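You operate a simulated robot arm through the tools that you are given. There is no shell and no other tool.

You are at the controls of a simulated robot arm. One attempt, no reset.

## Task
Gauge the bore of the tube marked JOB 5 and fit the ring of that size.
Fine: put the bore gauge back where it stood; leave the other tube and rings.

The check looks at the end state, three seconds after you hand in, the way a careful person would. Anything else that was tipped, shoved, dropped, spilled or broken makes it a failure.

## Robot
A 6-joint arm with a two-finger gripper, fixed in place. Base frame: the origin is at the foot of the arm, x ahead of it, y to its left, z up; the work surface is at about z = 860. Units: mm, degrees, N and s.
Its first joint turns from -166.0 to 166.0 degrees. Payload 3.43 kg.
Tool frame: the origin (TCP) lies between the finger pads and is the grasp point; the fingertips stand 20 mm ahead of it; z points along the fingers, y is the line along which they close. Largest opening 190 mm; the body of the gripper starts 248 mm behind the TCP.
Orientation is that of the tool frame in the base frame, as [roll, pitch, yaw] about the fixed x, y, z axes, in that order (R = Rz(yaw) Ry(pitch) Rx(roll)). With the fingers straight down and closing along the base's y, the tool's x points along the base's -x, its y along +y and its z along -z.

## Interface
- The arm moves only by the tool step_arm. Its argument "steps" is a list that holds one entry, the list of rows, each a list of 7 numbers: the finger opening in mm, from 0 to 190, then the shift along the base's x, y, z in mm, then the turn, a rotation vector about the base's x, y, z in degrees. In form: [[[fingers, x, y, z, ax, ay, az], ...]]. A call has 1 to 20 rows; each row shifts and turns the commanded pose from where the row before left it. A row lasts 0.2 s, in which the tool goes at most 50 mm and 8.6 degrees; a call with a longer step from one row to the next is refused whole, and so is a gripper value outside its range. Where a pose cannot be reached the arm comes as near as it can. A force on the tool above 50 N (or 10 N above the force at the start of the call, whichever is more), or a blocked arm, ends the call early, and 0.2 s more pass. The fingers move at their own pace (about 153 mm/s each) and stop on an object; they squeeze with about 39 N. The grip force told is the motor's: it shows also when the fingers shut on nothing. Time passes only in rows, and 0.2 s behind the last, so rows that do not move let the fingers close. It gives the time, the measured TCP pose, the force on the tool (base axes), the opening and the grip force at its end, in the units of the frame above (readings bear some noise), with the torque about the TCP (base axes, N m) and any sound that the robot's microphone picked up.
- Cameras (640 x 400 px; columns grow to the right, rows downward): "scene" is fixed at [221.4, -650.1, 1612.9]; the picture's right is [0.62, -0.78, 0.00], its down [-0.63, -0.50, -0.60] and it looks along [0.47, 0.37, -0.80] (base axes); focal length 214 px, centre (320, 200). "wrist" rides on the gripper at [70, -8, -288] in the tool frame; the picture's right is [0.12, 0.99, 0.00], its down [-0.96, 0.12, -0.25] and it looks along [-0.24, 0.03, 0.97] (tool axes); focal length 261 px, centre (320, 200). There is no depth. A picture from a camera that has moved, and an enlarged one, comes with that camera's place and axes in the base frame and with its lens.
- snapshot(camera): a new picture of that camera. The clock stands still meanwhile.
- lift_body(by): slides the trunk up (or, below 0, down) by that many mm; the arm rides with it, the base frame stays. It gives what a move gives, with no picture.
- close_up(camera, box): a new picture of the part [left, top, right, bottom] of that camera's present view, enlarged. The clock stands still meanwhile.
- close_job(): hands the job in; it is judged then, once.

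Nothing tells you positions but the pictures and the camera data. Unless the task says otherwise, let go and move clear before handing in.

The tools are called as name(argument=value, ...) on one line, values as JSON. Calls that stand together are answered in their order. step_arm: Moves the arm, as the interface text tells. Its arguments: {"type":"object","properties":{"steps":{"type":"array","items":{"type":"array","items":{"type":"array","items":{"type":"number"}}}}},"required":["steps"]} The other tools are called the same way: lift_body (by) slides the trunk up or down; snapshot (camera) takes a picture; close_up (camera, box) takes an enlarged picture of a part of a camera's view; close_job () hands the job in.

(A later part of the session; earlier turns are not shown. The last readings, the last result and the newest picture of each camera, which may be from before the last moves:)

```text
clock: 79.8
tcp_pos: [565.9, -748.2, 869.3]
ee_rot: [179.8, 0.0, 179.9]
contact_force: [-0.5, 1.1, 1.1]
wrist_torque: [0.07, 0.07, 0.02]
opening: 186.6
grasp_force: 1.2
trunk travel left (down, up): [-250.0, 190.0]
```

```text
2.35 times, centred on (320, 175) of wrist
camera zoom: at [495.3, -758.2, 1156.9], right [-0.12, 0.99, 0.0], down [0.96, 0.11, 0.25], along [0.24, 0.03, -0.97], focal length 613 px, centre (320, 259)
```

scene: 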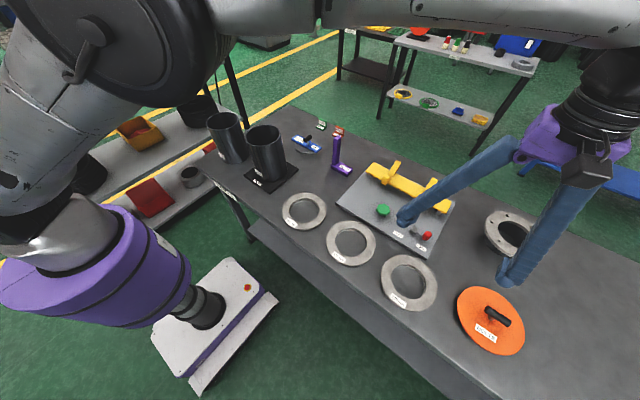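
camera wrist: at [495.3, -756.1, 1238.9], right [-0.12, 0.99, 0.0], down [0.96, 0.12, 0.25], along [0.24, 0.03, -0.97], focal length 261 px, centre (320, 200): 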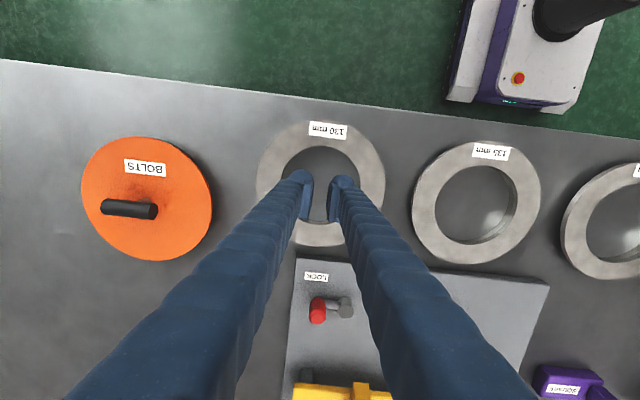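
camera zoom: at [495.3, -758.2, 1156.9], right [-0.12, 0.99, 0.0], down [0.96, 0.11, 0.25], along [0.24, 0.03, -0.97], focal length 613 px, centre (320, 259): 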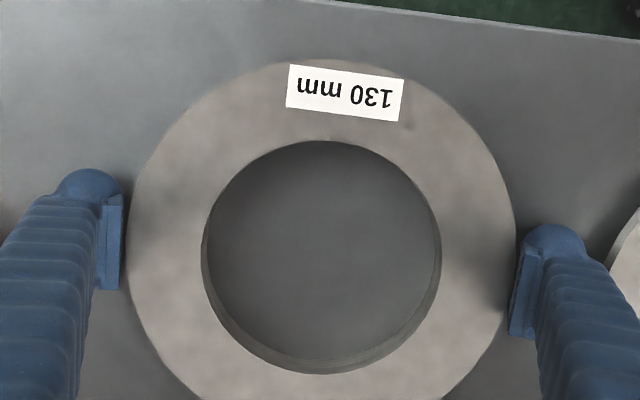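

The fingers have met the ring at 186.6 mm with almost no vertical force, so this is real side contact. I'll squeeze harder in steps.

step_arm(steps=[[[182, 0, 0, 0, 0, 0, 0], [182, 0, 0, 0, 0, 0, 0]]])

step_arm(steps=[[[175, 0, 0, 0, 0, 0, 0], [168, 0, 0, 0, 0, 0, 0], [168, 0, 0, 0, 0, 0, 0]]])

close_up(camera="wrist", box=[200, 90, 440, 260])

close_up(camera="scene", box=[370, 235, 480, 320])

```text
clock: 80.4
tcp_pos: [565.6, -748.0, 870.0]
ee_rot: [179.8, 0.0, -180.0]
contact_force: [0.4, 3.2, 3.1]
wrist_torque: [0.43, 0.05, 0.03]
opening: 183.4
grasp_force: 39.0
trunk travel left (down, up): [-250.0, 190.0]
```

```text
clock: 81.2
tcp_pos: [567.0, -748.3, 871.4]
ee_rot: [179.8, -0.1, 179.9]
contact_force: [0.1, 3.0, 4.8]
wrist_torque: [0.37, -0.05, -0.06]
opening: 183.6
grasp_force: 38.5
trunk travel left (down, up): [-250.0, 190.0]
```

```text
2.35 times, centred on (320, 175) of wrist
camera zoom: at [495.3, -758.1, 1157.3], right [-0.12, 0.99, 0.0], down [0.96, 0.11, 0.25], along [0.25, 0.03, -0.97], focal length 613 px, centre (320, 259)
```

zoom: 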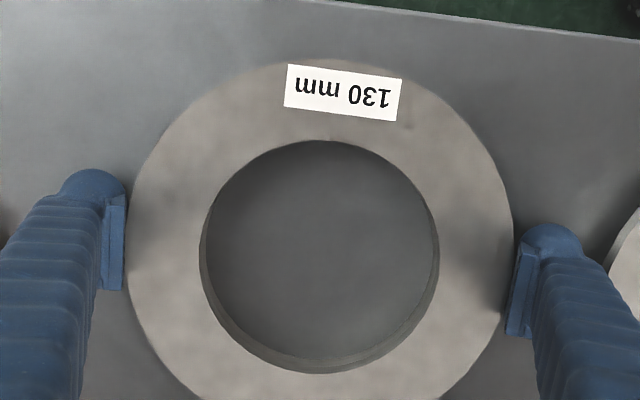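

```text
4.71 times, centred on (425, 278) of scene
camera zoom: at [221.4, -650.1, 1612.9], right [0.62, -0.78, 0.0], down [-0.63, -0.5, -0.6], along [0.47, 0.37, -0.8], focal length 1009 px, centre (-174, -165)
```

zoom: 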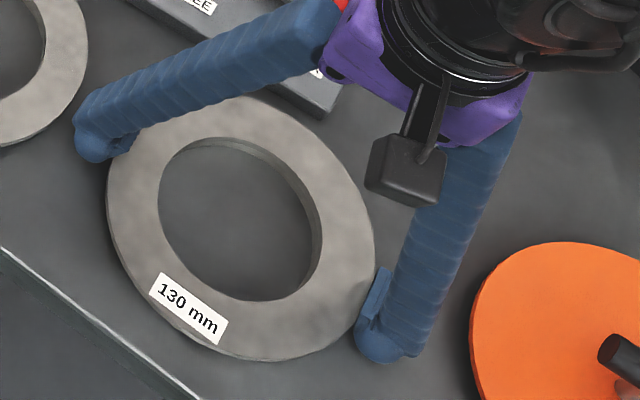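

I now have a full 39 N grip at 183.5 mm with the ring flat and centred. I'll lift just 3 mm and check the hold.

step_arm(steps=[[[160, 0, 0, 1.5, 0, 0, 0], [160, 0, 0, 1.5, 0, 0, 0], [160, 0, 0, 0, 0, 0, 0], [160, 0, 0, 0, 0, 0, 0]]])

close_up(camera="wrist", box=[200, 90, 440, 260])

close_up(camera="scene", box=[370, 235, 480, 320])

```text
clock: 82.2
tcp_pos: [565.2, -749.1, 872.1]
ee_rot: [179.8, -0.1, 180.0]
contact_force: [-0.4, 0.4, 0.0]
wrist_torque: [0.04, -0.02, 0.03]
opening: 183.8
grasp_force: 38.5
trunk travel left (down, up): [-250.0, 190.0]
```

```text
2.35 times, centred on (320, 175) of wrist
camera zoom: at [495.3, -758.6, 1159.1], right [-0.12, 0.99, 0.0], down [0.96, 0.11, 0.25], along [0.24, 0.03, -0.97], focal length 613 px, centre (320, 259)
```

zoom: 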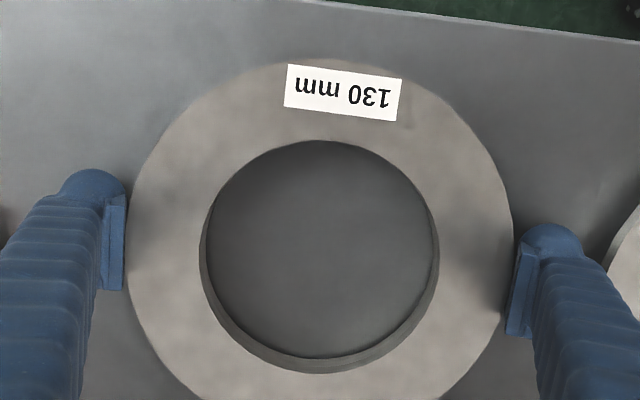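

```text
4.71 times, centred on (425, 278) of scene
camera zoom: at [221.4, -650.1, 1612.9], right [0.62, -0.78, 0.0], down [-0.63, -0.5, -0.6], along [0.47, 0.37, -0.8], focal length 1009 px, centre (-174, -165)
```

zoom: 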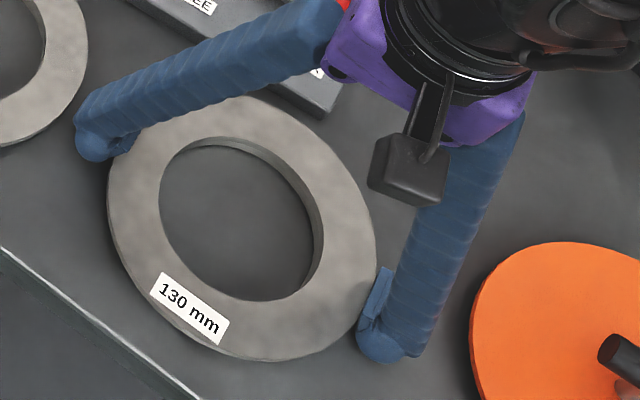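

The ring looks to be moving with the gripper. I'll lift another 5 mm and check the weight.

step_arm(steps=[[[150, 0, 0, 2.5, 0, 0, 0], [150, 0, 0, 2.5, 0, 0, 0], [150, 0, 0, 0, 0, 0, 0], [150, 0, 0, 0, 0, 0, 0]]])

close_up(camera="wrist", box=[200, 90, 440, 260])

close_up(camera="scene", box=[370, 235, 480, 320])

```text
clock: 83.2
tcp_pos: [564.8, -748.5, 876.9]
ee_rot: [179.7, -0.1, 179.9]
contact_force: [0.0, 0.8, -4.7]
wrist_torque: [0.0, 0.02, 0.0]
opening: 183.4
grasp_force: 39.3
trunk travel left (down, up): [-250.0, 190.0]
```

```text
2.35 times, centred on (320, 175) of wrist
camera zoom: at [495.4, -758.8, 1164.2], right [-0.12, 0.99, 0.0], down [0.96, 0.11, 0.25], along [0.24, 0.03, -0.97], focal length 613 px, centre (320, 259)
```

zoom: 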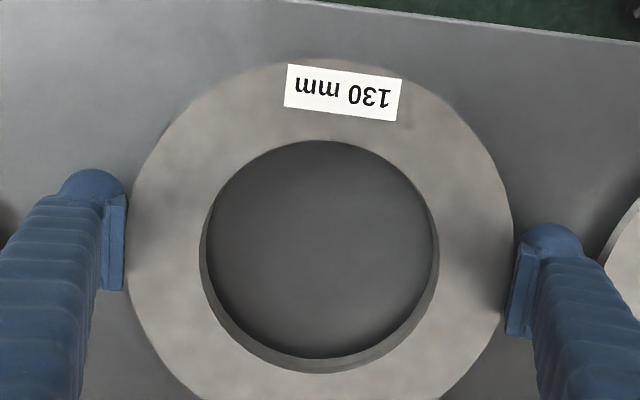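

```text
4.71 times, centred on (425, 278) of scene
camera zoom: at [221.4, -650.1, 1612.9], right [0.62, -0.78, 0.0], down [-0.63, -0.5, -0.6], along [0.47, 0.37, -0.8], focal length 1009 px, centre (-174, -165)
```

zoom: 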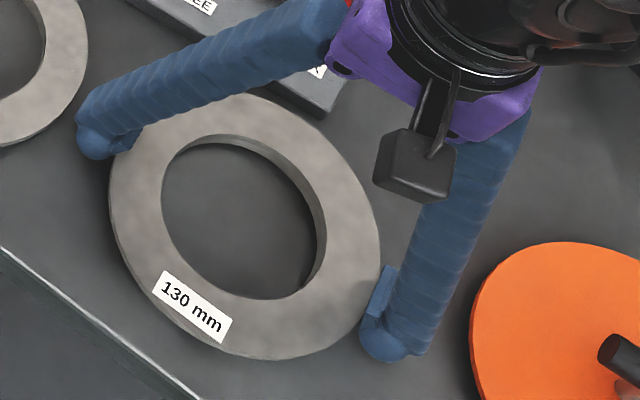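

The ring is held: it weighs about 5 N and hasn't shifted in the grip. I'll raise it smoothly to a safe height and check again before the long move.

step_arm(steps=[[[150, 0, 0, 6, 0, 0, 0], [150, 0, 0, 12, 0, 0, 0], [150, 0, 0, 20, 0, 0, 0], [150, 0, 0, 25, 0, 0, 0], [150, 0, 0, 25, 0, 0, 0], [150, 0, 0, 25, 0, 0, 0], [150, 0, 0, 25, 0, 0, 0], [150, 0, 0, 25, 0, 0, 0], [150, 0, 0, 25, 0, 0, 0], [150, 0, 0, 25, 0, 0, 0], [150, 0, 0, 20, 0, 0, 0], [150, 0, 0, 12, 0, 0, 0], [150, 0, 0, 6, 0, 0, 0], [150, 0, 0, 0, 0, 0, 0]]])

close_up(camera="wrist", box=[200, 90, 440, 260])

```text
clock: 86.2
tcp_pos: [565.2, -747.2, 1129.4]
ee_rot: [179.9, -0.1, -179.9]
contact_force: [0.4, 0.6, -6.0]
wrist_torque: [0.01, 0.0, 0.01]
opening: 183.5
grasp_force: 38.8
trunk travel left (down, up): [-250.0, 190.0]
```

```text
2.35 times, centred on (320, 175) of wrist
camera zoom: at [495.4, -758.5, 1415.5], right [-0.12, 0.99, 0.0], down [0.96, 0.11, 0.25], along [0.24, 0.03, -0.97], focal length 613 px, centre (320, 259)
```

zoom: 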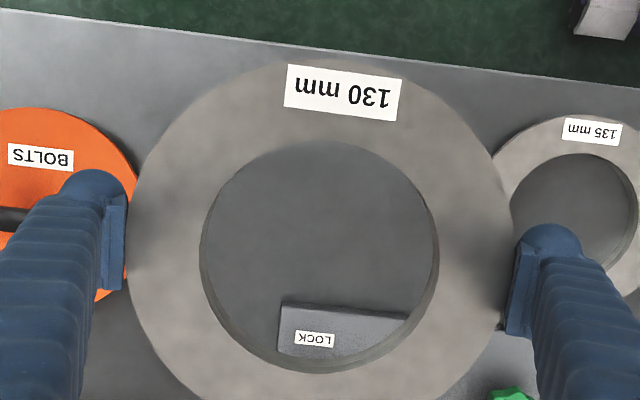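

The ring is steady in the grip. I'll carry it across toward the JOB 5 tube in two smooth legs.

step_arm(steps=[[[150, 1, 10, 0, 0, 0, 0], [150, 1.5, 20, 0, 0, 0, 0], [150, 2, 30, 0, 0, 0, 0], [150, 2, 40, 0, 0, 0, 0], [150, 2, 40, 0, 0, 0, 0], [150, 2, 40, 0, 0, 0, 0], [150, 2, 40, 0, 0, 0, 0], [150, 2, 40, 0, 0, 0, 0], [150, 2, 40, 0, 0, 0, 0], [150, 2, 40, 0, 0, 0, 0], [150, 2, 40, 0, 0, 0, 0], [150, 2, 40, 0, 0, 0, 0], [150, 2, 30, 0, 0, 0, 0], [150, 2, 20, 0, 0, 0, 0], [150, 1, 10, 0, 0, 0, 0], [150, 0, 0, 0, 0, 0, 0]]])

close_up(camera="wrist", box=[200, 90, 440, 260])

snapshot(camera="scene")

```text
clock: 89.6
tcp_pos: [594.1, -267.8, 1128.2]
ee_rot: [179.8, -0.1, -179.9]
contact_force: [0.1, 0.1, -5.2]
wrist_torque: [0.02, 0.01, -0.02]
opening: 183.7
grasp_force: 38.9
trunk travel left (down, up): [-250.0, 190.0]
```

```text
2.35 times, centred on (320, 175) of wrist
camera zoom: at [522.9, -279.0, 1415.5], right [-0.12, 0.99, 0.0], down [0.96, 0.11, 0.25], along [0.24, 0.03, -0.97], focal length 613 px, centre (320, 259)
```

zoom: 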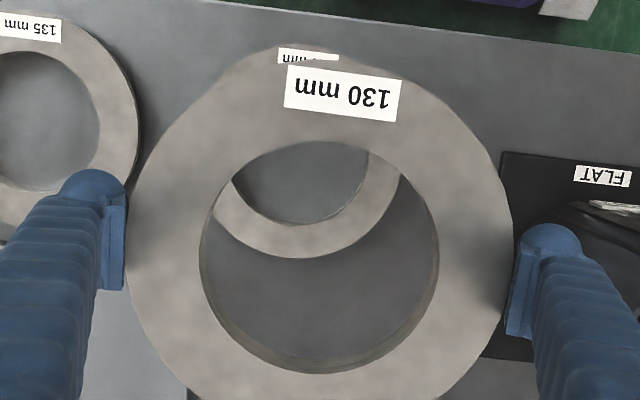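

```text
taken
```

scene: 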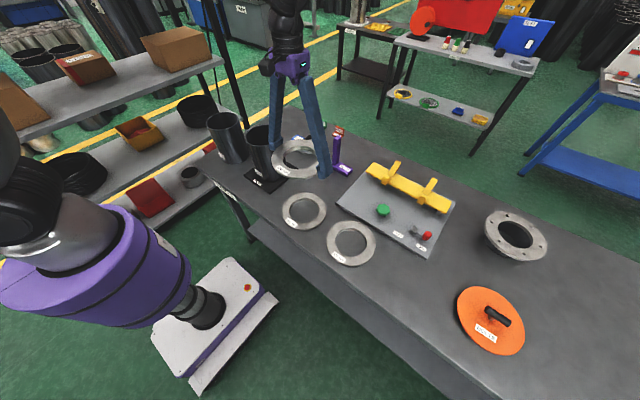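

The carry is steady. Second leg now, to above the JOB 5 tube.

step_arm(steps=[[[150, 1, 10, 0, 0, 0, 0], [150, 1.5, 20, 0, 0, 0, 0], [150, 1.8, 30, 0, 0, 0, 0], [150, 1.8, 40.7, 0, 0, 0, 0], [150, 1.8, 40.7, 0, 0, 0, 0], [150, 1.8, 40.7, 0, 0, 0, 0], [150, 1.8, 40.7, 0, 0, 0, 0], [150, 1.8, 40.7, 0, 0, 0, 0], [150, 1.8, 40.7, 0, 0, 0, 0], [150, 1.8, 40.7, 0, 0, 0, 0], [150, 1.8, 40.7, 0, 0, 0, 0], [150, 1.8, 40.7, 0, 0, 0, 0], [150, 1.8, 30, 0, 0, 0, 0], [150, 1.5, 20, 0, 0, 0, 0], [150, 1, 10, 0, 0, 0, 0], [150, 0, 0, 0, 0, 0, 0], [150, 0, 0, 0, 0, 0, 0]]])

close_up(camera="wrist", box=[200, 90, 440, 260])

close_up(camera="scene", box=[180, 70, 300, 170])

```text
clock: 93.2
tcp_pos: [618.5, 218.1, 1129.4]
ee_rot: [179.8, 0.0, -179.9]
contact_force: [0.3, -0.7, -5.9]
wrist_torque: [0.04, 0.0, -0.02]
opening: 183.1
grasp_force: 38.5
trunk travel left (down, up): [-250.0, 190.0]
```

```text
2.35 times, centred on (320, 175) of wrist
camera zoom: at [547.7, 208.4, 1415.7], right [-0.12, 0.99, 0.0], down [0.96, 0.11, 0.25], along [0.24, 0.03, -0.97], focal length 613 px, centre (320, 259)
```

zoom: 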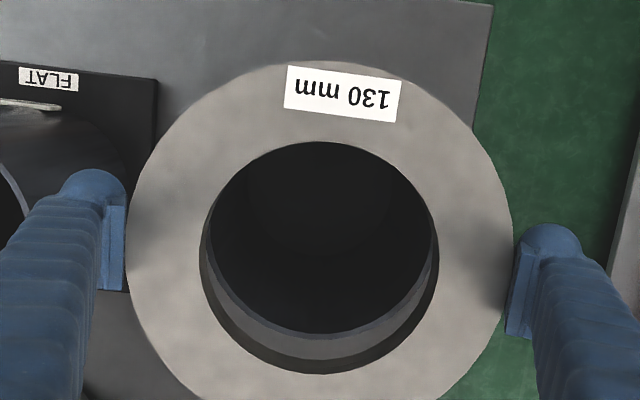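

```text
4.00 times, centred on (240, 120) of scene
camera zoom: at [221.4, -650.1, 1612.9], right [0.62, -0.78, 0.0], down [-0.63, -0.5, -0.6], along [0.47, 0.37, -0.8], focal length 858 px, centre (640, 520)
```

zoom: 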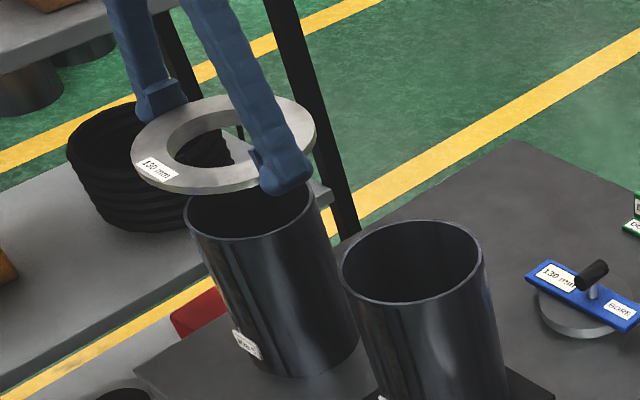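

The ring is over the tube. I'll zoom in from both cameras to see the ring's spigot and judge the alignment.

close_up(camera="scene", box=[205, 88, 265, 128])

close_up(camera="wrist", box=[260, 130, 390, 250])

```text
10.00 times, centred on (235, 108) of scene
camera zoom: at [221.4, -650.1, 1612.9], right [0.62, -0.78, 0.0], down [-0.63, -0.5, -0.6], along [0.47, 0.37, -0.8], focal length 2145 px, centre (1170, 1120)
```

zoom: 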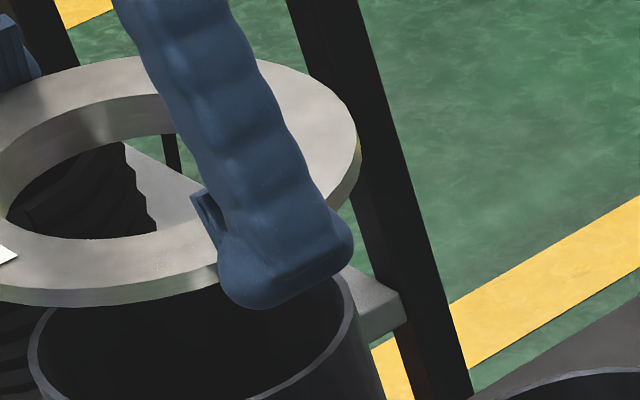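

```text
3.33 times, centred on (325, 190) of wrist
camera zoom: at [547.7, 208.4, 1415.7], right [-0.12, 0.99, 0.0], down [0.96, 0.11, 0.25], along [0.24, 0.03, -0.97], focal length 869 px, centre (303, 233)
```

zoom: 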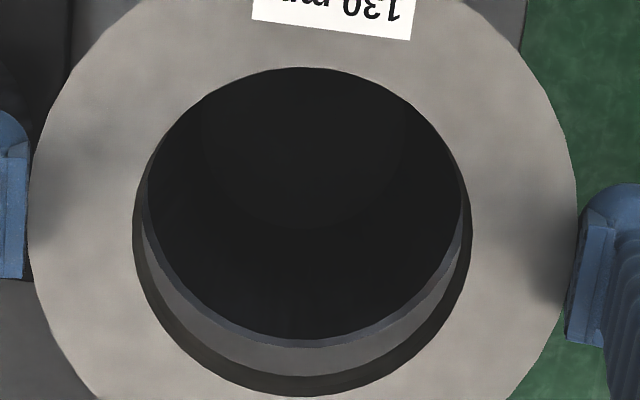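

The spigot is visible through the geometry: total height about 18 mm with a flange of 7 to 8 mm. From this view the tube centre is about (-1.3, +0.5) mm from the ring centre, so I'll correct that and lower to about 5 mm above the rim.

step_arm(steps=[[[150, -0.6, 0.2, -8, 0, 0, 0], [150, -0.7, 0.3, -12, 0, 0, 0], [150, 0, 0, -14, 0, 0, 0], [150, 0, 0, -10, 0, 0, 0], [150, 0, 0, -6, 0, 0, 0], [150, 0, 0, 0, 0, 0, 0], [150, 0, 0, 0, 0, 0, 0]]])

close_up(camera="wrist", box=[260, 130, 390, 250])

close_up(camera="scene", box=[195, 95, 265, 140])

```text
clock: 94.8
tcp_pos: [617.1, 220.3, 1077.8]
ee_rot: [179.7, -0.1, 180.0]
contact_force: [-0.3, -0.6, -6.2]
wrist_torque: [-0.02, 0.05, -0.01]
opening: 183.2
grasp_force: 39.2
trunk travel left (down, up): [-250.0, 190.0]
```

```text
3.33 times, centred on (325, 190) of wrist
camera zoom: at [547.2, 209.7, 1365.3], right [-0.12, 0.99, 0.0], down [0.96, 0.11, 0.25], along [0.24, 0.03, -0.97], focal length 869 px, centre (303, 233)
```

zoom: 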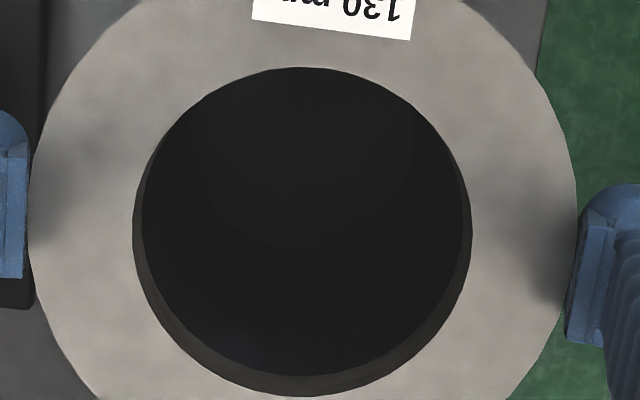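

```text
8.89 times, centred on (230, 118) of scene
camera zoom: at [221.4, -650.1, 1612.9], right [0.62, -0.78, 0.0], down [-0.63, -0.5, -0.6], along [0.47, 0.37, -0.8], focal length 1906 px, centre (1120, 933)
```

zoom: 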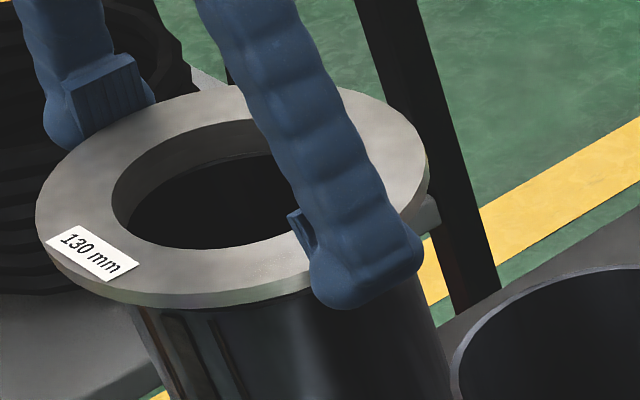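

The arm drifted slightly; the ring is now about (+0.5, +0.8) mm off the tube centre. I'll correct it and lower in small steps, watching the force.

step_arm(steps=[[[150, -0.5, -0.8, 0, 0, 0, 0], [150, 0, 0, -2, 0, 0, 0], [150, 0, 0, -1.5, 0, 0, 0], [150, 0, 0, 0, 0, 0, 0]]])

close_up(camera="wrist", box=[260, 130, 390, 250])

step_arm(steps=[[[150, 0, 0, -1, 0, 0, 0], [150, 0, 0, 0, 0, 0, 0]]])

step_arm(steps=[[[150, 0, 0, -1, 0, 0, 0], [150, 0, 0, 0, 0, 0, 0]]])

```text
clock: 95.8
tcp_pos: [617.4, 218.8, 1074.3]
ee_rot: [179.8, 0.0, 179.9]
contact_force: [0.8, -0.6, -5.8]
wrist_torque: [0.01, 0.01, 0.01]
opening: 183.4
grasp_force: 39.4
trunk travel left (down, up): [-250.0, 190.0]
```

```text
3.33 times, centred on (325, 190) of wrist
camera zoom: at [546.4, 208.3, 1361.4], right [-0.12, 0.99, 0.0], down [0.96, 0.11, 0.25], along [0.24, 0.03, -0.97], focal length 869 px, centre (303, 233)
```

zoom: 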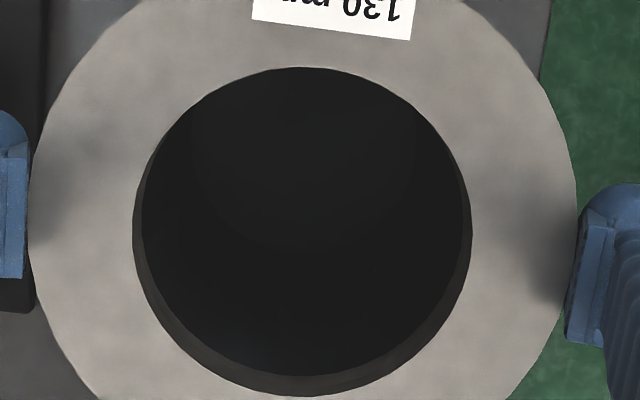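

```text
clock: 96.4
tcp_pos: [616.6, 218.2, 1073.8]
ee_rot: [179.8, -0.2, 180.0]
contact_force: [0.1, -1.0, -5.8]
wrist_torque: [0.02, 0.07, -0.02]
opening: 183.0
grasp_force: 38.9
trunk travel left (down, up): [-250.0, 190.0]
```

```text
clock: 97.0
tcp_pos: [617.0, 218.4, 1072.3]
ee_rot: [179.9, -0.1, 180.0]
contact_force: [-0.5, 0.0, -6.1]
wrist_torque: [0.0, 0.04, 0.02]
opening: 183.2
grasp_force: 38.6
trunk travel left (down, up): [-250.0, 190.0]
```

No contact yet, and the ring centre is now about (618.4, 218.1). I'll continue down a millimetre at a time.

step_arm(steps=[[[150, 0.2, 0.3, -1, 0, 0, 0], [150, 0, 0, 0, 0, 0, 0]]])

step_arm(steps=[[[150, 0, 0, -1, 0, 0, 0], [150, 0, 0, 0, 0, 0, 0]]])

step_arm(steps=[[[150, 0, 0, -1, 0, 0, 0], [150, 0, 0, 0, 0, 0, 0]]])

```text
clock: 97.6
tcp_pos: [617.1, 217.8, 1071.1]
ee_rot: [179.8, 0.0, -180.0]
contact_force: [-0.5, 0.7, -5.7]
wrist_torque: [0.0, 0.03, 0.01]
opening: 183.2
grasp_force: 39.0
trunk travel left (down, up): [-250.0, 190.0]
```

```text
clock: 98.2
tcp_pos: [617.9, 217.1, 1070.6]
ee_rot: [179.8, -0.1, -180.0]
contact_force: [-0.4, 0.6, -5.4]
wrist_torque: [0.0, 0.04, 0.02]
opening: 183.1
grasp_force: 39.1
trunk travel left (down, up): [-250.0, 190.0]
```

```text
clock: 98.8
tcp_pos: [617.8, 218.3, 1069.8]
ee_rot: [179.8, 0.0, -180.0]
contact_force: [-0.5, 0.3, -5.3]
wrist_torque: [0.02, 0.0, 0.02]
opening: 183.1
grasp_force: 38.7
trunk travel left (down, up): [-250.0, 190.0]
```

The spigot's bottom should already be below the rim with no resistance, so it looks to be entering the bore. I'll check the view.

close_up(camera="scene", box=[195, 98, 255, 138])

close_up(camera="wrist", box=[260, 130, 390, 250])

```text
10.00 times, centred on (225, 118) of scene
camera zoom: at [221.4, -650.1, 1612.9], right [0.62, -0.78, 0.0], down [-0.63, -0.5, -0.6], along [0.47, 0.37, -0.8], focal length 2145 px, centre (1270, 1020)
```

zoom: 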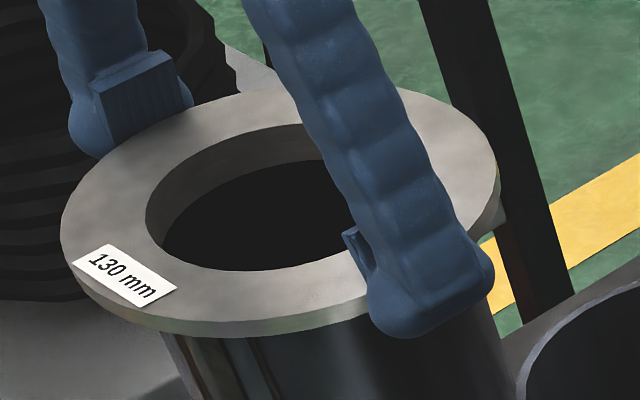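

```text
3.33 times, centred on (325, 190) of wrist
camera zoom: at [546.6, 207.7, 1356.8], right [-0.12, 0.99, 0.0], down [0.96, 0.11, 0.25], along [0.24, 0.03, -0.97], focal length 869 px, centre (303, 233)
```

zoom: 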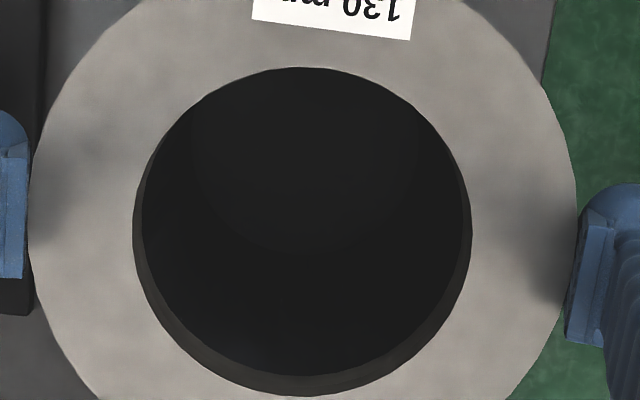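

The arm has drifted about 1 mm in -y, so I'll correct it and check for side force before going further down.

step_arm(steps=[[[150, 0, 0.8, 0, 0, 0, 0], [150, 0, 0, 0, 0, 0, 0]]])

step_arm(steps=[[[150, 0, 0, -1, 0, 0, 0], [150, 0, 0, 0, 0, 0, 0]]])

step_arm(steps=[[[150, 0, 0, -1, 0, 0, 0], [150, 0, 0, 0, 0, 0, 0]]])

close_up(camera="scene", box=[195, 98, 255, 138])

```text
clock: 99.4
tcp_pos: [617.1, 219.0, 1070.8]
ee_rot: [179.8, -0.1, 180.0]
contact_force: [0.3, -0.1, -5.8]
wrist_torque: [0.02, 0.01, 0.0]
opening: 183.5
grasp_force: 39.2
trunk travel left (down, up): [-250.0, 190.0]
```

```text
clock: 100.0
tcp_pos: [616.9, 218.7, 1069.9]
ee_rot: [179.8, -0.2, -179.9]
contact_force: [-0.1, 0.2, -6.4]
wrist_torque: [-0.02, -0.03, 0.0]
opening: 183.2
grasp_force: 39.2
trunk travel left (down, up): [-250.0, 190.0]
```

```text
clock: 100.6
tcp_pos: [617.4, 218.8, 1067.9]
ee_rot: [179.8, -0.1, 180.0]
contact_force: [-0.4, 0.3, -5.7]
wrist_torque: [-0.03, 0.02, 0.0]
opening: 183.3
grasp_force: 39.1
trunk travel left (down, up): [-250.0, 190.0]
```

```text
10.00 times, centred on (225, 118) of scene
camera zoom: at [221.4, -650.1, 1612.9], right [0.62, -0.78, 0.0], down [-0.63, -0.5, -0.6], along [0.47, 0.37, -0.8], focal length 2145 px, centre (1270, 1020)
```

zoom: 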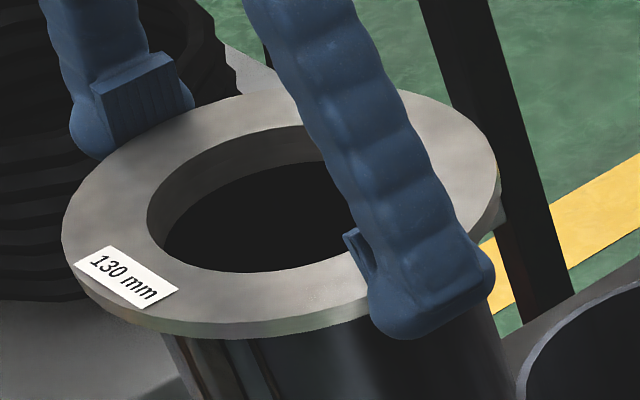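

There's still no resistance. I'll keep lowering until the flange meets the rim, expected near TCP z 1062.

step_arm(steps=[[[150, 0, 0, -1, 0, 0, 0], [150, 0, 0, 0, 0, 0, 0]]])

step_arm(steps=[[[150, 0, 0, -1, 0, 0, 0], [150, 0, 0, 0, 0, 0, 0]]])

step_arm(steps=[[[150, 0, 0, -1, 0, 0, 0], [150, 0, 0, 0, 0, 0, 0]]])

close_up(camera="wrist", box=[260, 130, 390, 250])

```text
clock: 101.2
tcp_pos: [618.5, 219.1, 1067.2]
ee_rot: [179.9, -0.2, -179.9]
contact_force: [0.1, 0.1, -5.7]
wrist_torque: [-0.02, 0.04, 0.02]
opening: 183.5
grasp_force: 38.8
trunk travel left (down, up): [-250.0, 190.0]
```

```text
clock: 101.8
tcp_pos: [616.0, 218.3, 1066.3]
ee_rot: [179.8, -0.2, -180.0]
contact_force: [-0.8, -0.6, -5.9]
wrist_torque: [-0.03, 0.03, 0.01]
opening: 182.7
grasp_force: 39.4
trunk travel left (down, up): [-250.0, 190.0]
```

```text
clock: 102.4
tcp_pos: [615.9, 219.8, 1065.4]
ee_rot: [179.9, -0.1, 180.0]
contact_force: [0.1, -0.7, -6.0]
wrist_torque: [0.0, 0.04, -0.02]
opening: 183.3
grasp_force: 39.3
trunk travel left (down, up): [-250.0, 190.0]
```

```text
3.33 times, centred on (325, 190) of wrist
camera zoom: at [546.8, 209.0, 1351.9], right [-0.12, 0.99, 0.0], down [0.96, 0.11, 0.25], along [0.24, 0.03, -0.97], focal length 869 px, centre (303, 233)
```

zoom: 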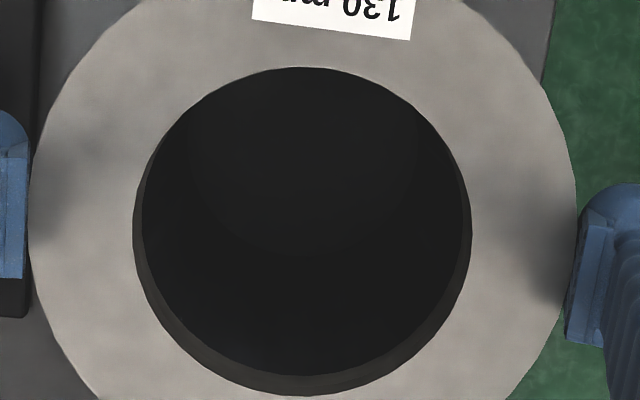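

Alignment is good at about (618.8, 218.8). Continuing down.

step_arm(steps=[[[150, 0, 0, -1, 0, 0, 0], [150, 0, 0, 0, 0, 0, 0]]])

step_arm(steps=[[[150, 0, 0, -1, 0, 0, 0], [150, 0, 0, 0, 0, 0, 0]]])

step_arm(steps=[[[150, 0, 0, -1, 0, 0, 0], [150, 0, 0, 0, 0, 0, 0]]])

close_up(camera="scene", box=[195, 98, 255, 138])

```text
clock: 103.0
tcp_pos: [616.7, 219.4, 1064.2]
ee_rot: [179.8, 0.0, -179.9]
contact_force: [-0.5, -0.1, -5.7]
wrist_torque: [0.03, 0.0, 0.02]
opening: 183.3
grasp_force: 38.8
trunk travel left (down, up): [-250.0, 190.0]
```

```text
clock: 103.6
tcp_pos: [617.5, 219.4, 1062.6]
ee_rot: [179.7, -0.1, -179.9]
contact_force: [0.8, -0.6, -5.3]
wrist_torque: [-0.01, 0.05, 0.0]
opening: 183.0
grasp_force: 39.2
trunk travel left (down, up): [-250.0, 190.0]
```

```text
clock: 104.2
tcp_pos: [616.7, 219.0, 1062.0]
ee_rot: [179.8, -0.2, 180.0]
contact_force: [-0.4, 0.1, -6.3]
wrist_torque: [0.03, 0.06, 0.01]
opening: 183.0
grasp_force: 39.0
trunk travel left (down, up): [-250.0, 190.0]
```

```text
10.00 times, centred on (225, 118) of scene
camera zoom: at [221.4, -650.1, 1612.9], right [0.62, -0.78, 0.0], down [-0.63, -0.5, -0.6], along [0.47, 0.37, -0.8], focal length 2145 px, centre (1270, 1020)
```

zoom: 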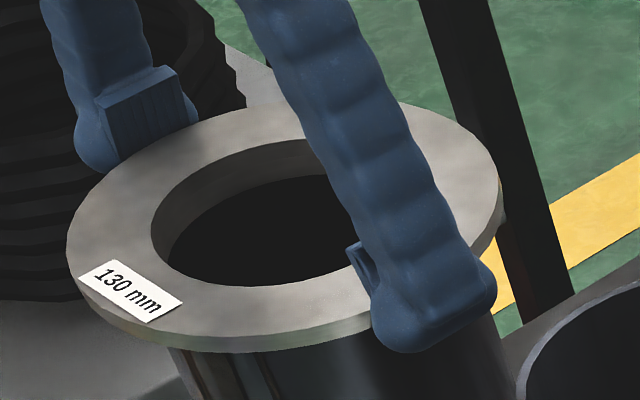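

No contact yet, so the ring still sits above the rim face. Continuing in 1 mm steps.

step_arm(steps=[[[150, 0, 0, -1, 0, 0, 0], [150, 0, 0, 0, 0, 0, 0]]])

step_arm(steps=[[[150, 0, 0, -1, 0, 0, 0], [150, 0, 0, 0, 0, 0, 0]]])

step_arm(steps=[[[150, 0, 0, -1, 0, 0, 0], [150, 0, 0, 0, 0, 0, 0]]])

close_up(camera="wrist", box=[260, 130, 390, 250])

```text
clock: 104.8
tcp_pos: [616.2, 219.3, 1061.9]
ee_rot: [179.8, 0.0, 180.0]
contact_force: [2.7, 1.1, 7.0]
wrist_torque: [-0.79, 0.4, 0.12]
opening: 183.3
grasp_force: 39.2
trunk travel left (down, up): [-250.0, 190.0]
```

```text
clock: 105.4
tcp_pos: [617.0, 219.1, 1061.6]
ee_rot: [179.9, 0.0, 180.0]
contact_force: [2.3, 2.6, 22.8]
wrist_torque: [-1.79, 0.48, 0.04]
opening: 183.1
grasp_force: 39.2
trunk travel left (down, up): [-250.0, 190.0]
```

```text
clock: 106.0
tcp_pos: [616.6, 219.2, 1061.2]
ee_rot: [179.8, 0.3, -180.0]
contact_force: [3.6, 0.9, 37.9]
wrist_torque: [-0.34, 0.09, 0.35]
opening: 183.0
grasp_force: 39.2
trunk travel left (down, up): [-250.0, 190.0]
```

```text
3.33 times, centred on (325, 190) of wrist
camera zoom: at [545.2, 208.8, 1348.1], right [-0.12, 0.99, 0.0], down [0.96, 0.11, 0.25], along [0.25, 0.03, -0.97], focal length 869 px, centre (303, 233)
```

zoom: 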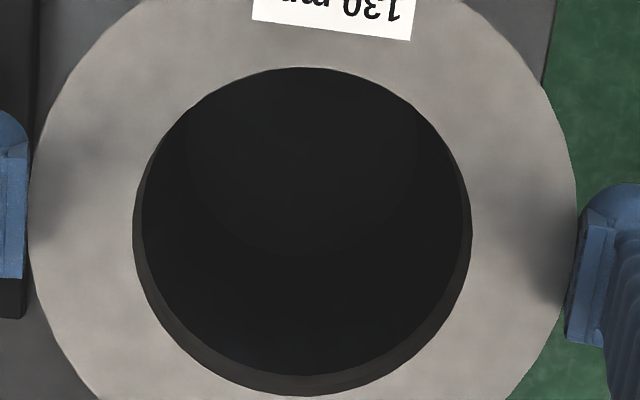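

Firm, even contact at TCP z 1061.7 means the flange is seated on the rim with the spigot in the bore. I'll relieve the downward press and check before opening.

step_arm(steps=[[[150, 0, 0, 1, 0, 0, 0], [150, 0, 0, 0, 0, 0, 0]]])

step_arm(steps=[[[150, 0, 0, 0.8, 0, 0, 0], [150, 0, 0, 0, 0, 0, 0]]])

close_up(camera="scene", box=[195, 98, 255, 138])

```text
clock: 106.6
tcp_pos: [615.9, 218.8, 1061.8]
ee_rot: [179.6, 0.1, -180.0]
contact_force: [8.2, 7.4, 33.6]
wrist_torque: [0.81, -0.44, 0.43]
opening: 183.4
grasp_force: 38.9
trunk travel left (down, up): [-250.0, 190.0]
```

```text
clock: 107.2
tcp_pos: [616.0, 218.5, 1060.8]
ee_rot: [179.8, -0.1, 179.9]
contact_force: [5.7, 6.4, 18.6]
wrist_torque: [1.45, -0.38, -0.25]
opening: 183.3
grasp_force: 39.0
trunk travel left (down, up): [-250.0, 190.0]
```

```text
10.00 times, centred on (225, 118) of scene
camera zoom: at [221.4, -650.1, 1612.9], right [0.62, -0.78, 0.0], down [-0.63, -0.5, -0.6], along [0.47, 0.37, -0.8], focal length 2145 px, centre (1270, 1020)
```

zoom: 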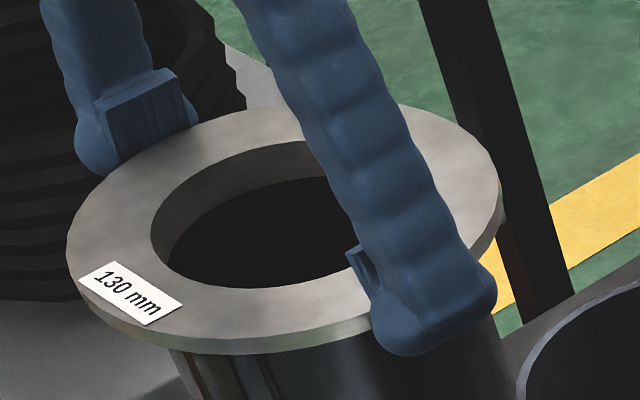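

There's still about 19 N of press and a small side force. I'll ease up a bit more and relax sideways.

step_arm(steps=[[[150, 0.3, 0.3, 0.6, 0, 0, 0], [150, 0, 0, 0, 0, 0, 0]]])

step_arm(steps=[[[150, 0.2, 0.2, 0.4, 0, 0, 0], [150, 0, 0, 0, 0, 0, 0]]])

close_up(camera="wrist", box=[200, 90, 440, 260])

```text
clock: 107.8
tcp_pos: [615.6, 218.6, 1060.6]
ee_rot: [179.9, -0.1, -180.0]
contact_force: [1.0, 3.0, 4.6]
wrist_torque: [0.59, -0.47, 0.12]
opening: 183.3
grasp_force: 38.7
trunk travel left (down, up): [-250.0, 190.0]
```

```text
clock: 108.4
tcp_pos: [616.4, 218.5, 1061.5]
ee_rot: [179.8, -0.1, -180.0]
contact_force: [-0.9, -0.9, 1.9]
wrist_torque: [0.43, 0.39, 0.21]
opening: 183.1
grasp_force: 39.1
trunk travel left (down, up): [-250.0, 190.0]
```

```text
2.35 times, centred on (320, 175) of wrist
camera zoom: at [546.4, 209.0, 1348.3], right [-0.12, 0.99, 0.0], down [0.96, 0.11, 0.25], along [0.24, 0.03, -0.97], focal length 613 px, centre (320, 259)
```

zoom: 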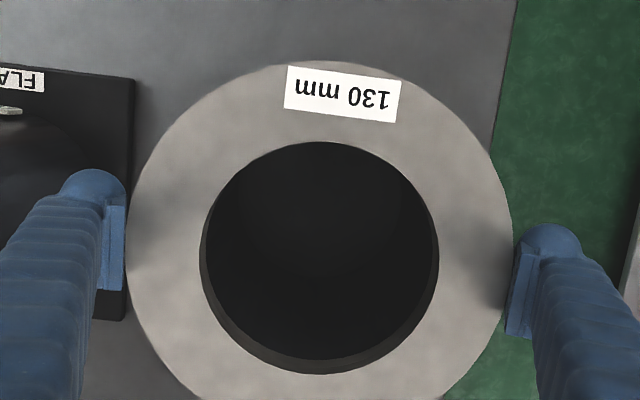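

The forces are near zero, so I'll open the fingers gently.

step_arm(steps=[[[184, 0, 0, 0, 0, 0, 0], [187, 0, 0, 0, 0, 0, 0], [190, 0, 0, 0, 0, 0, 0], [190, 0, 0, 0, 0, 0, 0]]])

close_up(camera="wrist", box=[200, 90, 440, 260])

close_up(camera="scene", box=[195, 98, 255, 138])

```text
clock: 109.4
tcp_pos: [617.4, 219.1, 1061.2]
ee_rot: [179.8, 0.0, 180.0]
contact_force: [0.4, -0.5, -0.5]
wrist_torque: [-0.01, 0.02, 0.01]
opening: 190.1
grasp_force: 0.0
trunk travel left (down, up): [-250.0, 190.0]
```

```text
2.35 times, centred on (320, 175) of wrist
camera zoom: at [546.7, 209.2, 1348.8], right [-0.12, 0.99, 0.0], down [0.96, 0.11, 0.25], along [0.24, 0.03, -0.97], focal length 613 px, centre (320, 259)
```

zoom: 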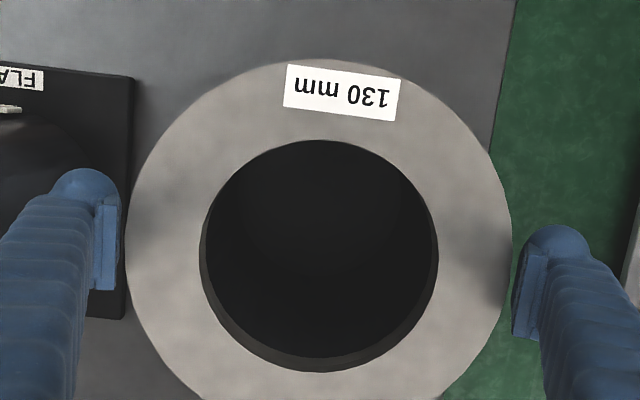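

```text
10.00 times, centred on (225, 118) of scene
camera zoom: at [221.4, -650.1, 1612.9], right [0.62, -0.78, 0.0], down [-0.63, -0.5, -0.6], along [0.47, 0.37, -0.8], focal length 2145 px, centre (1270, 1020)
```

zoom: 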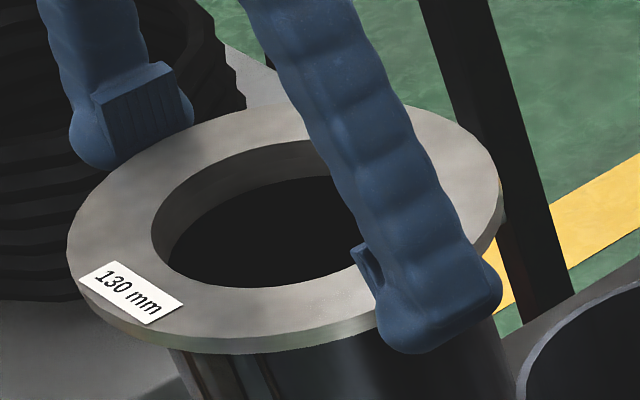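

The ring sits level on the tube and the fingers are clear on both sides. I'll rise slowly and watch the force so nothing drags.

step_arm(steps=[[[190, 0, -0.2, 2, 0, 0, 0], [190, 0, 0, 3, 0, 0, 0], [190, 0, 0, 4, 0, 0, 0], [190, 0, 0, 5, 0, 0, 0], [190, 0, 0, 0, 0, 0, 0]]])

close_up(camera="wrist", box=[200, 90, 440, 260])

close_up(camera="scene", box=[195, 98, 255, 138])

```text
clock: 110.6
tcp_pos: [617.0, 220.2, 1075.6]
ee_rot: [179.8, 0.0, 180.0]
contact_force: [0.1, 1.1, -0.6]
wrist_torque: [0.03, -0.01, 0.03]
opening: 190.0
grasp_force: 0.1
trunk travel left (down, up): [-250.0, 190.0]
```

```text
2.35 times, centred on (320, 175) of wrist
camera zoom: at [546.3, 208.9, 1362.9], right [-0.12, 0.99, 0.0], down [0.96, 0.11, 0.25], along [0.25, 0.03, -0.97], focal length 613 px, centre (320, 259)
```

zoom: 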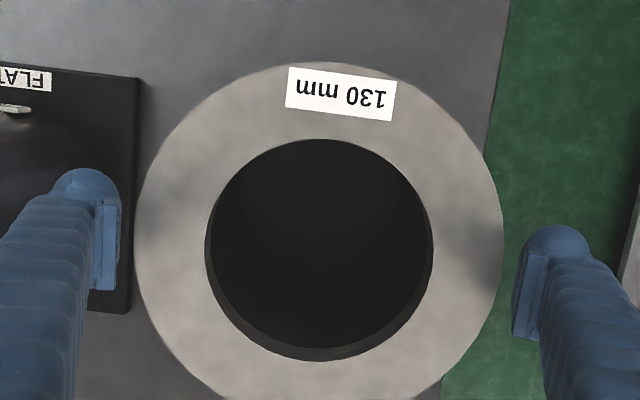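

```text
10.00 times, centred on (225, 118) of scene
camera zoom: at [221.4, -650.1, 1612.9], right [0.62, -0.78, 0.0], down [-0.63, -0.5, -0.6], along [0.47, 0.37, -0.8], focal length 2145 px, centre (1270, 1020)
```

zoom: 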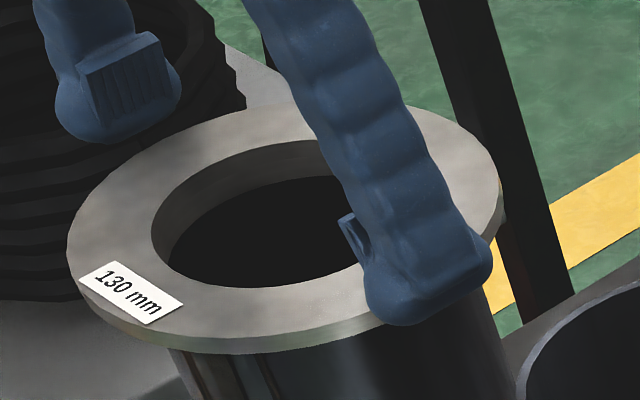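

The ring stayed put as the fingers rose clear. I'll go well up and inspect how it sits.

step_arm(steps=[[[190, 0, 0, 20, 0, 0, 0], [190, 0, 0, 35, 0, 0, 0], [190, 0, 0, 40, 0, 0, 0], [190, 0, 0, 40, 0, 0, 0], [190, 0, 0, 30, 0, 0, 0], [190, 0, 0, 0, 0, 0, 0], [190, 0, 0, 0, 0, 0, 0]]])

close_up(camera="scene", box=[195, 98, 255, 138])

close_up(camera="scene", box=[200, 118, 260, 166])

close_up(camera="wrist", box=[220, 100, 420, 240])

snapshot(camera="scene")

```text
clock: 112.2
tcp_pos: [617.3, 217.8, 1239.0]
ee_rot: [179.7, 0.0, 180.0]
contact_force: [0.5, -0.6, 0.1]
wrist_torque: [-0.01, 0.04, 0.04]
opening: 190.1
grasp_force: 0.1
trunk travel left (down, up): [-250.0, 190.0]
```

```text
10.00 times, centred on (225, 118) of scene
camera zoom: at [221.4, -650.1, 1612.9], right [0.62, -0.78, 0.0], down [-0.63, -0.5, -0.6], along [0.47, 0.37, -0.8], focal length 2145 px, centre (1270, 1020)
```

zoom: 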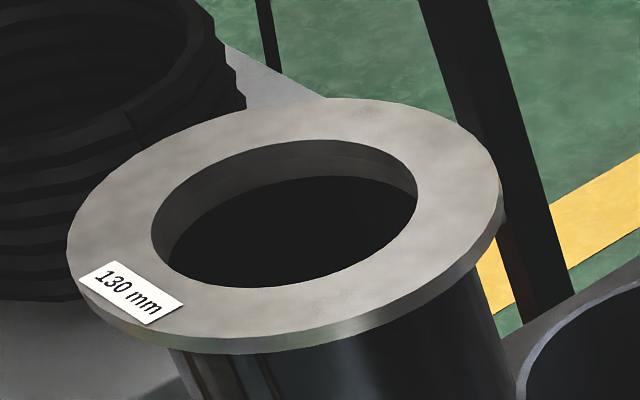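

```text
8.33 times, centred on (230, 142) of scene
camera zoom: at [221.4, -650.1, 1612.9], right [0.62, -0.78, 0.0], down [-0.63, -0.5, -0.6], along [0.47, 0.37, -0.8], focal length 1787 px, centre (1070, 683)
```

zoom: 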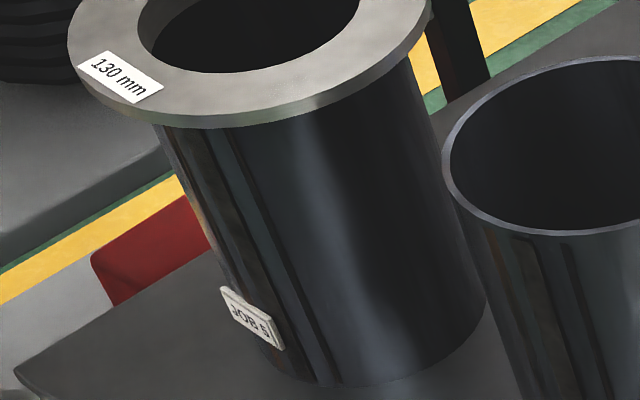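

```text
2.86 times, centred on (320, 170) of wrist
camera zoom: at [546.9, 208.6, 1526.0], right [-0.12, 0.99, 0.0], down [0.96, 0.11, 0.25], along [0.25, 0.03, -0.97], focal length 745 px, centre (320, 286)
```

zoom: 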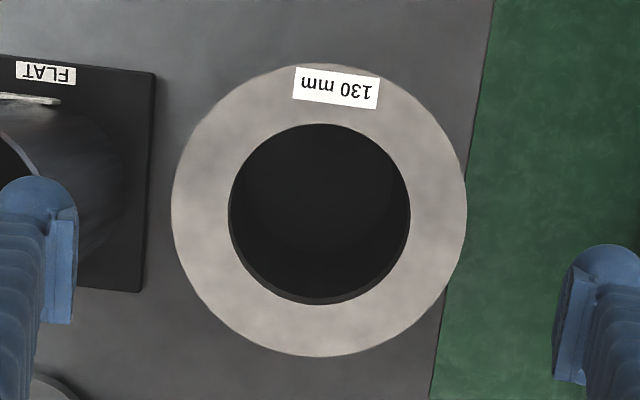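

```text
taken
```

scene: 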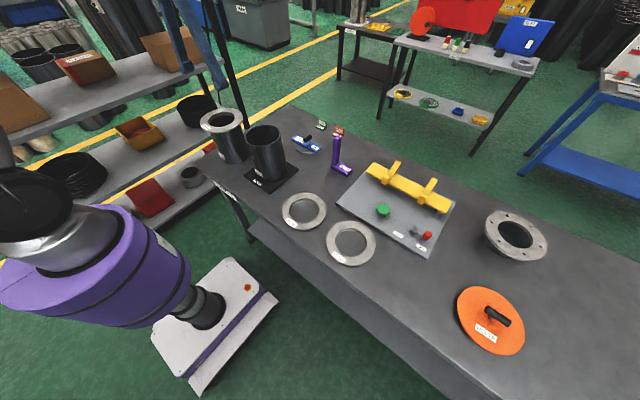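

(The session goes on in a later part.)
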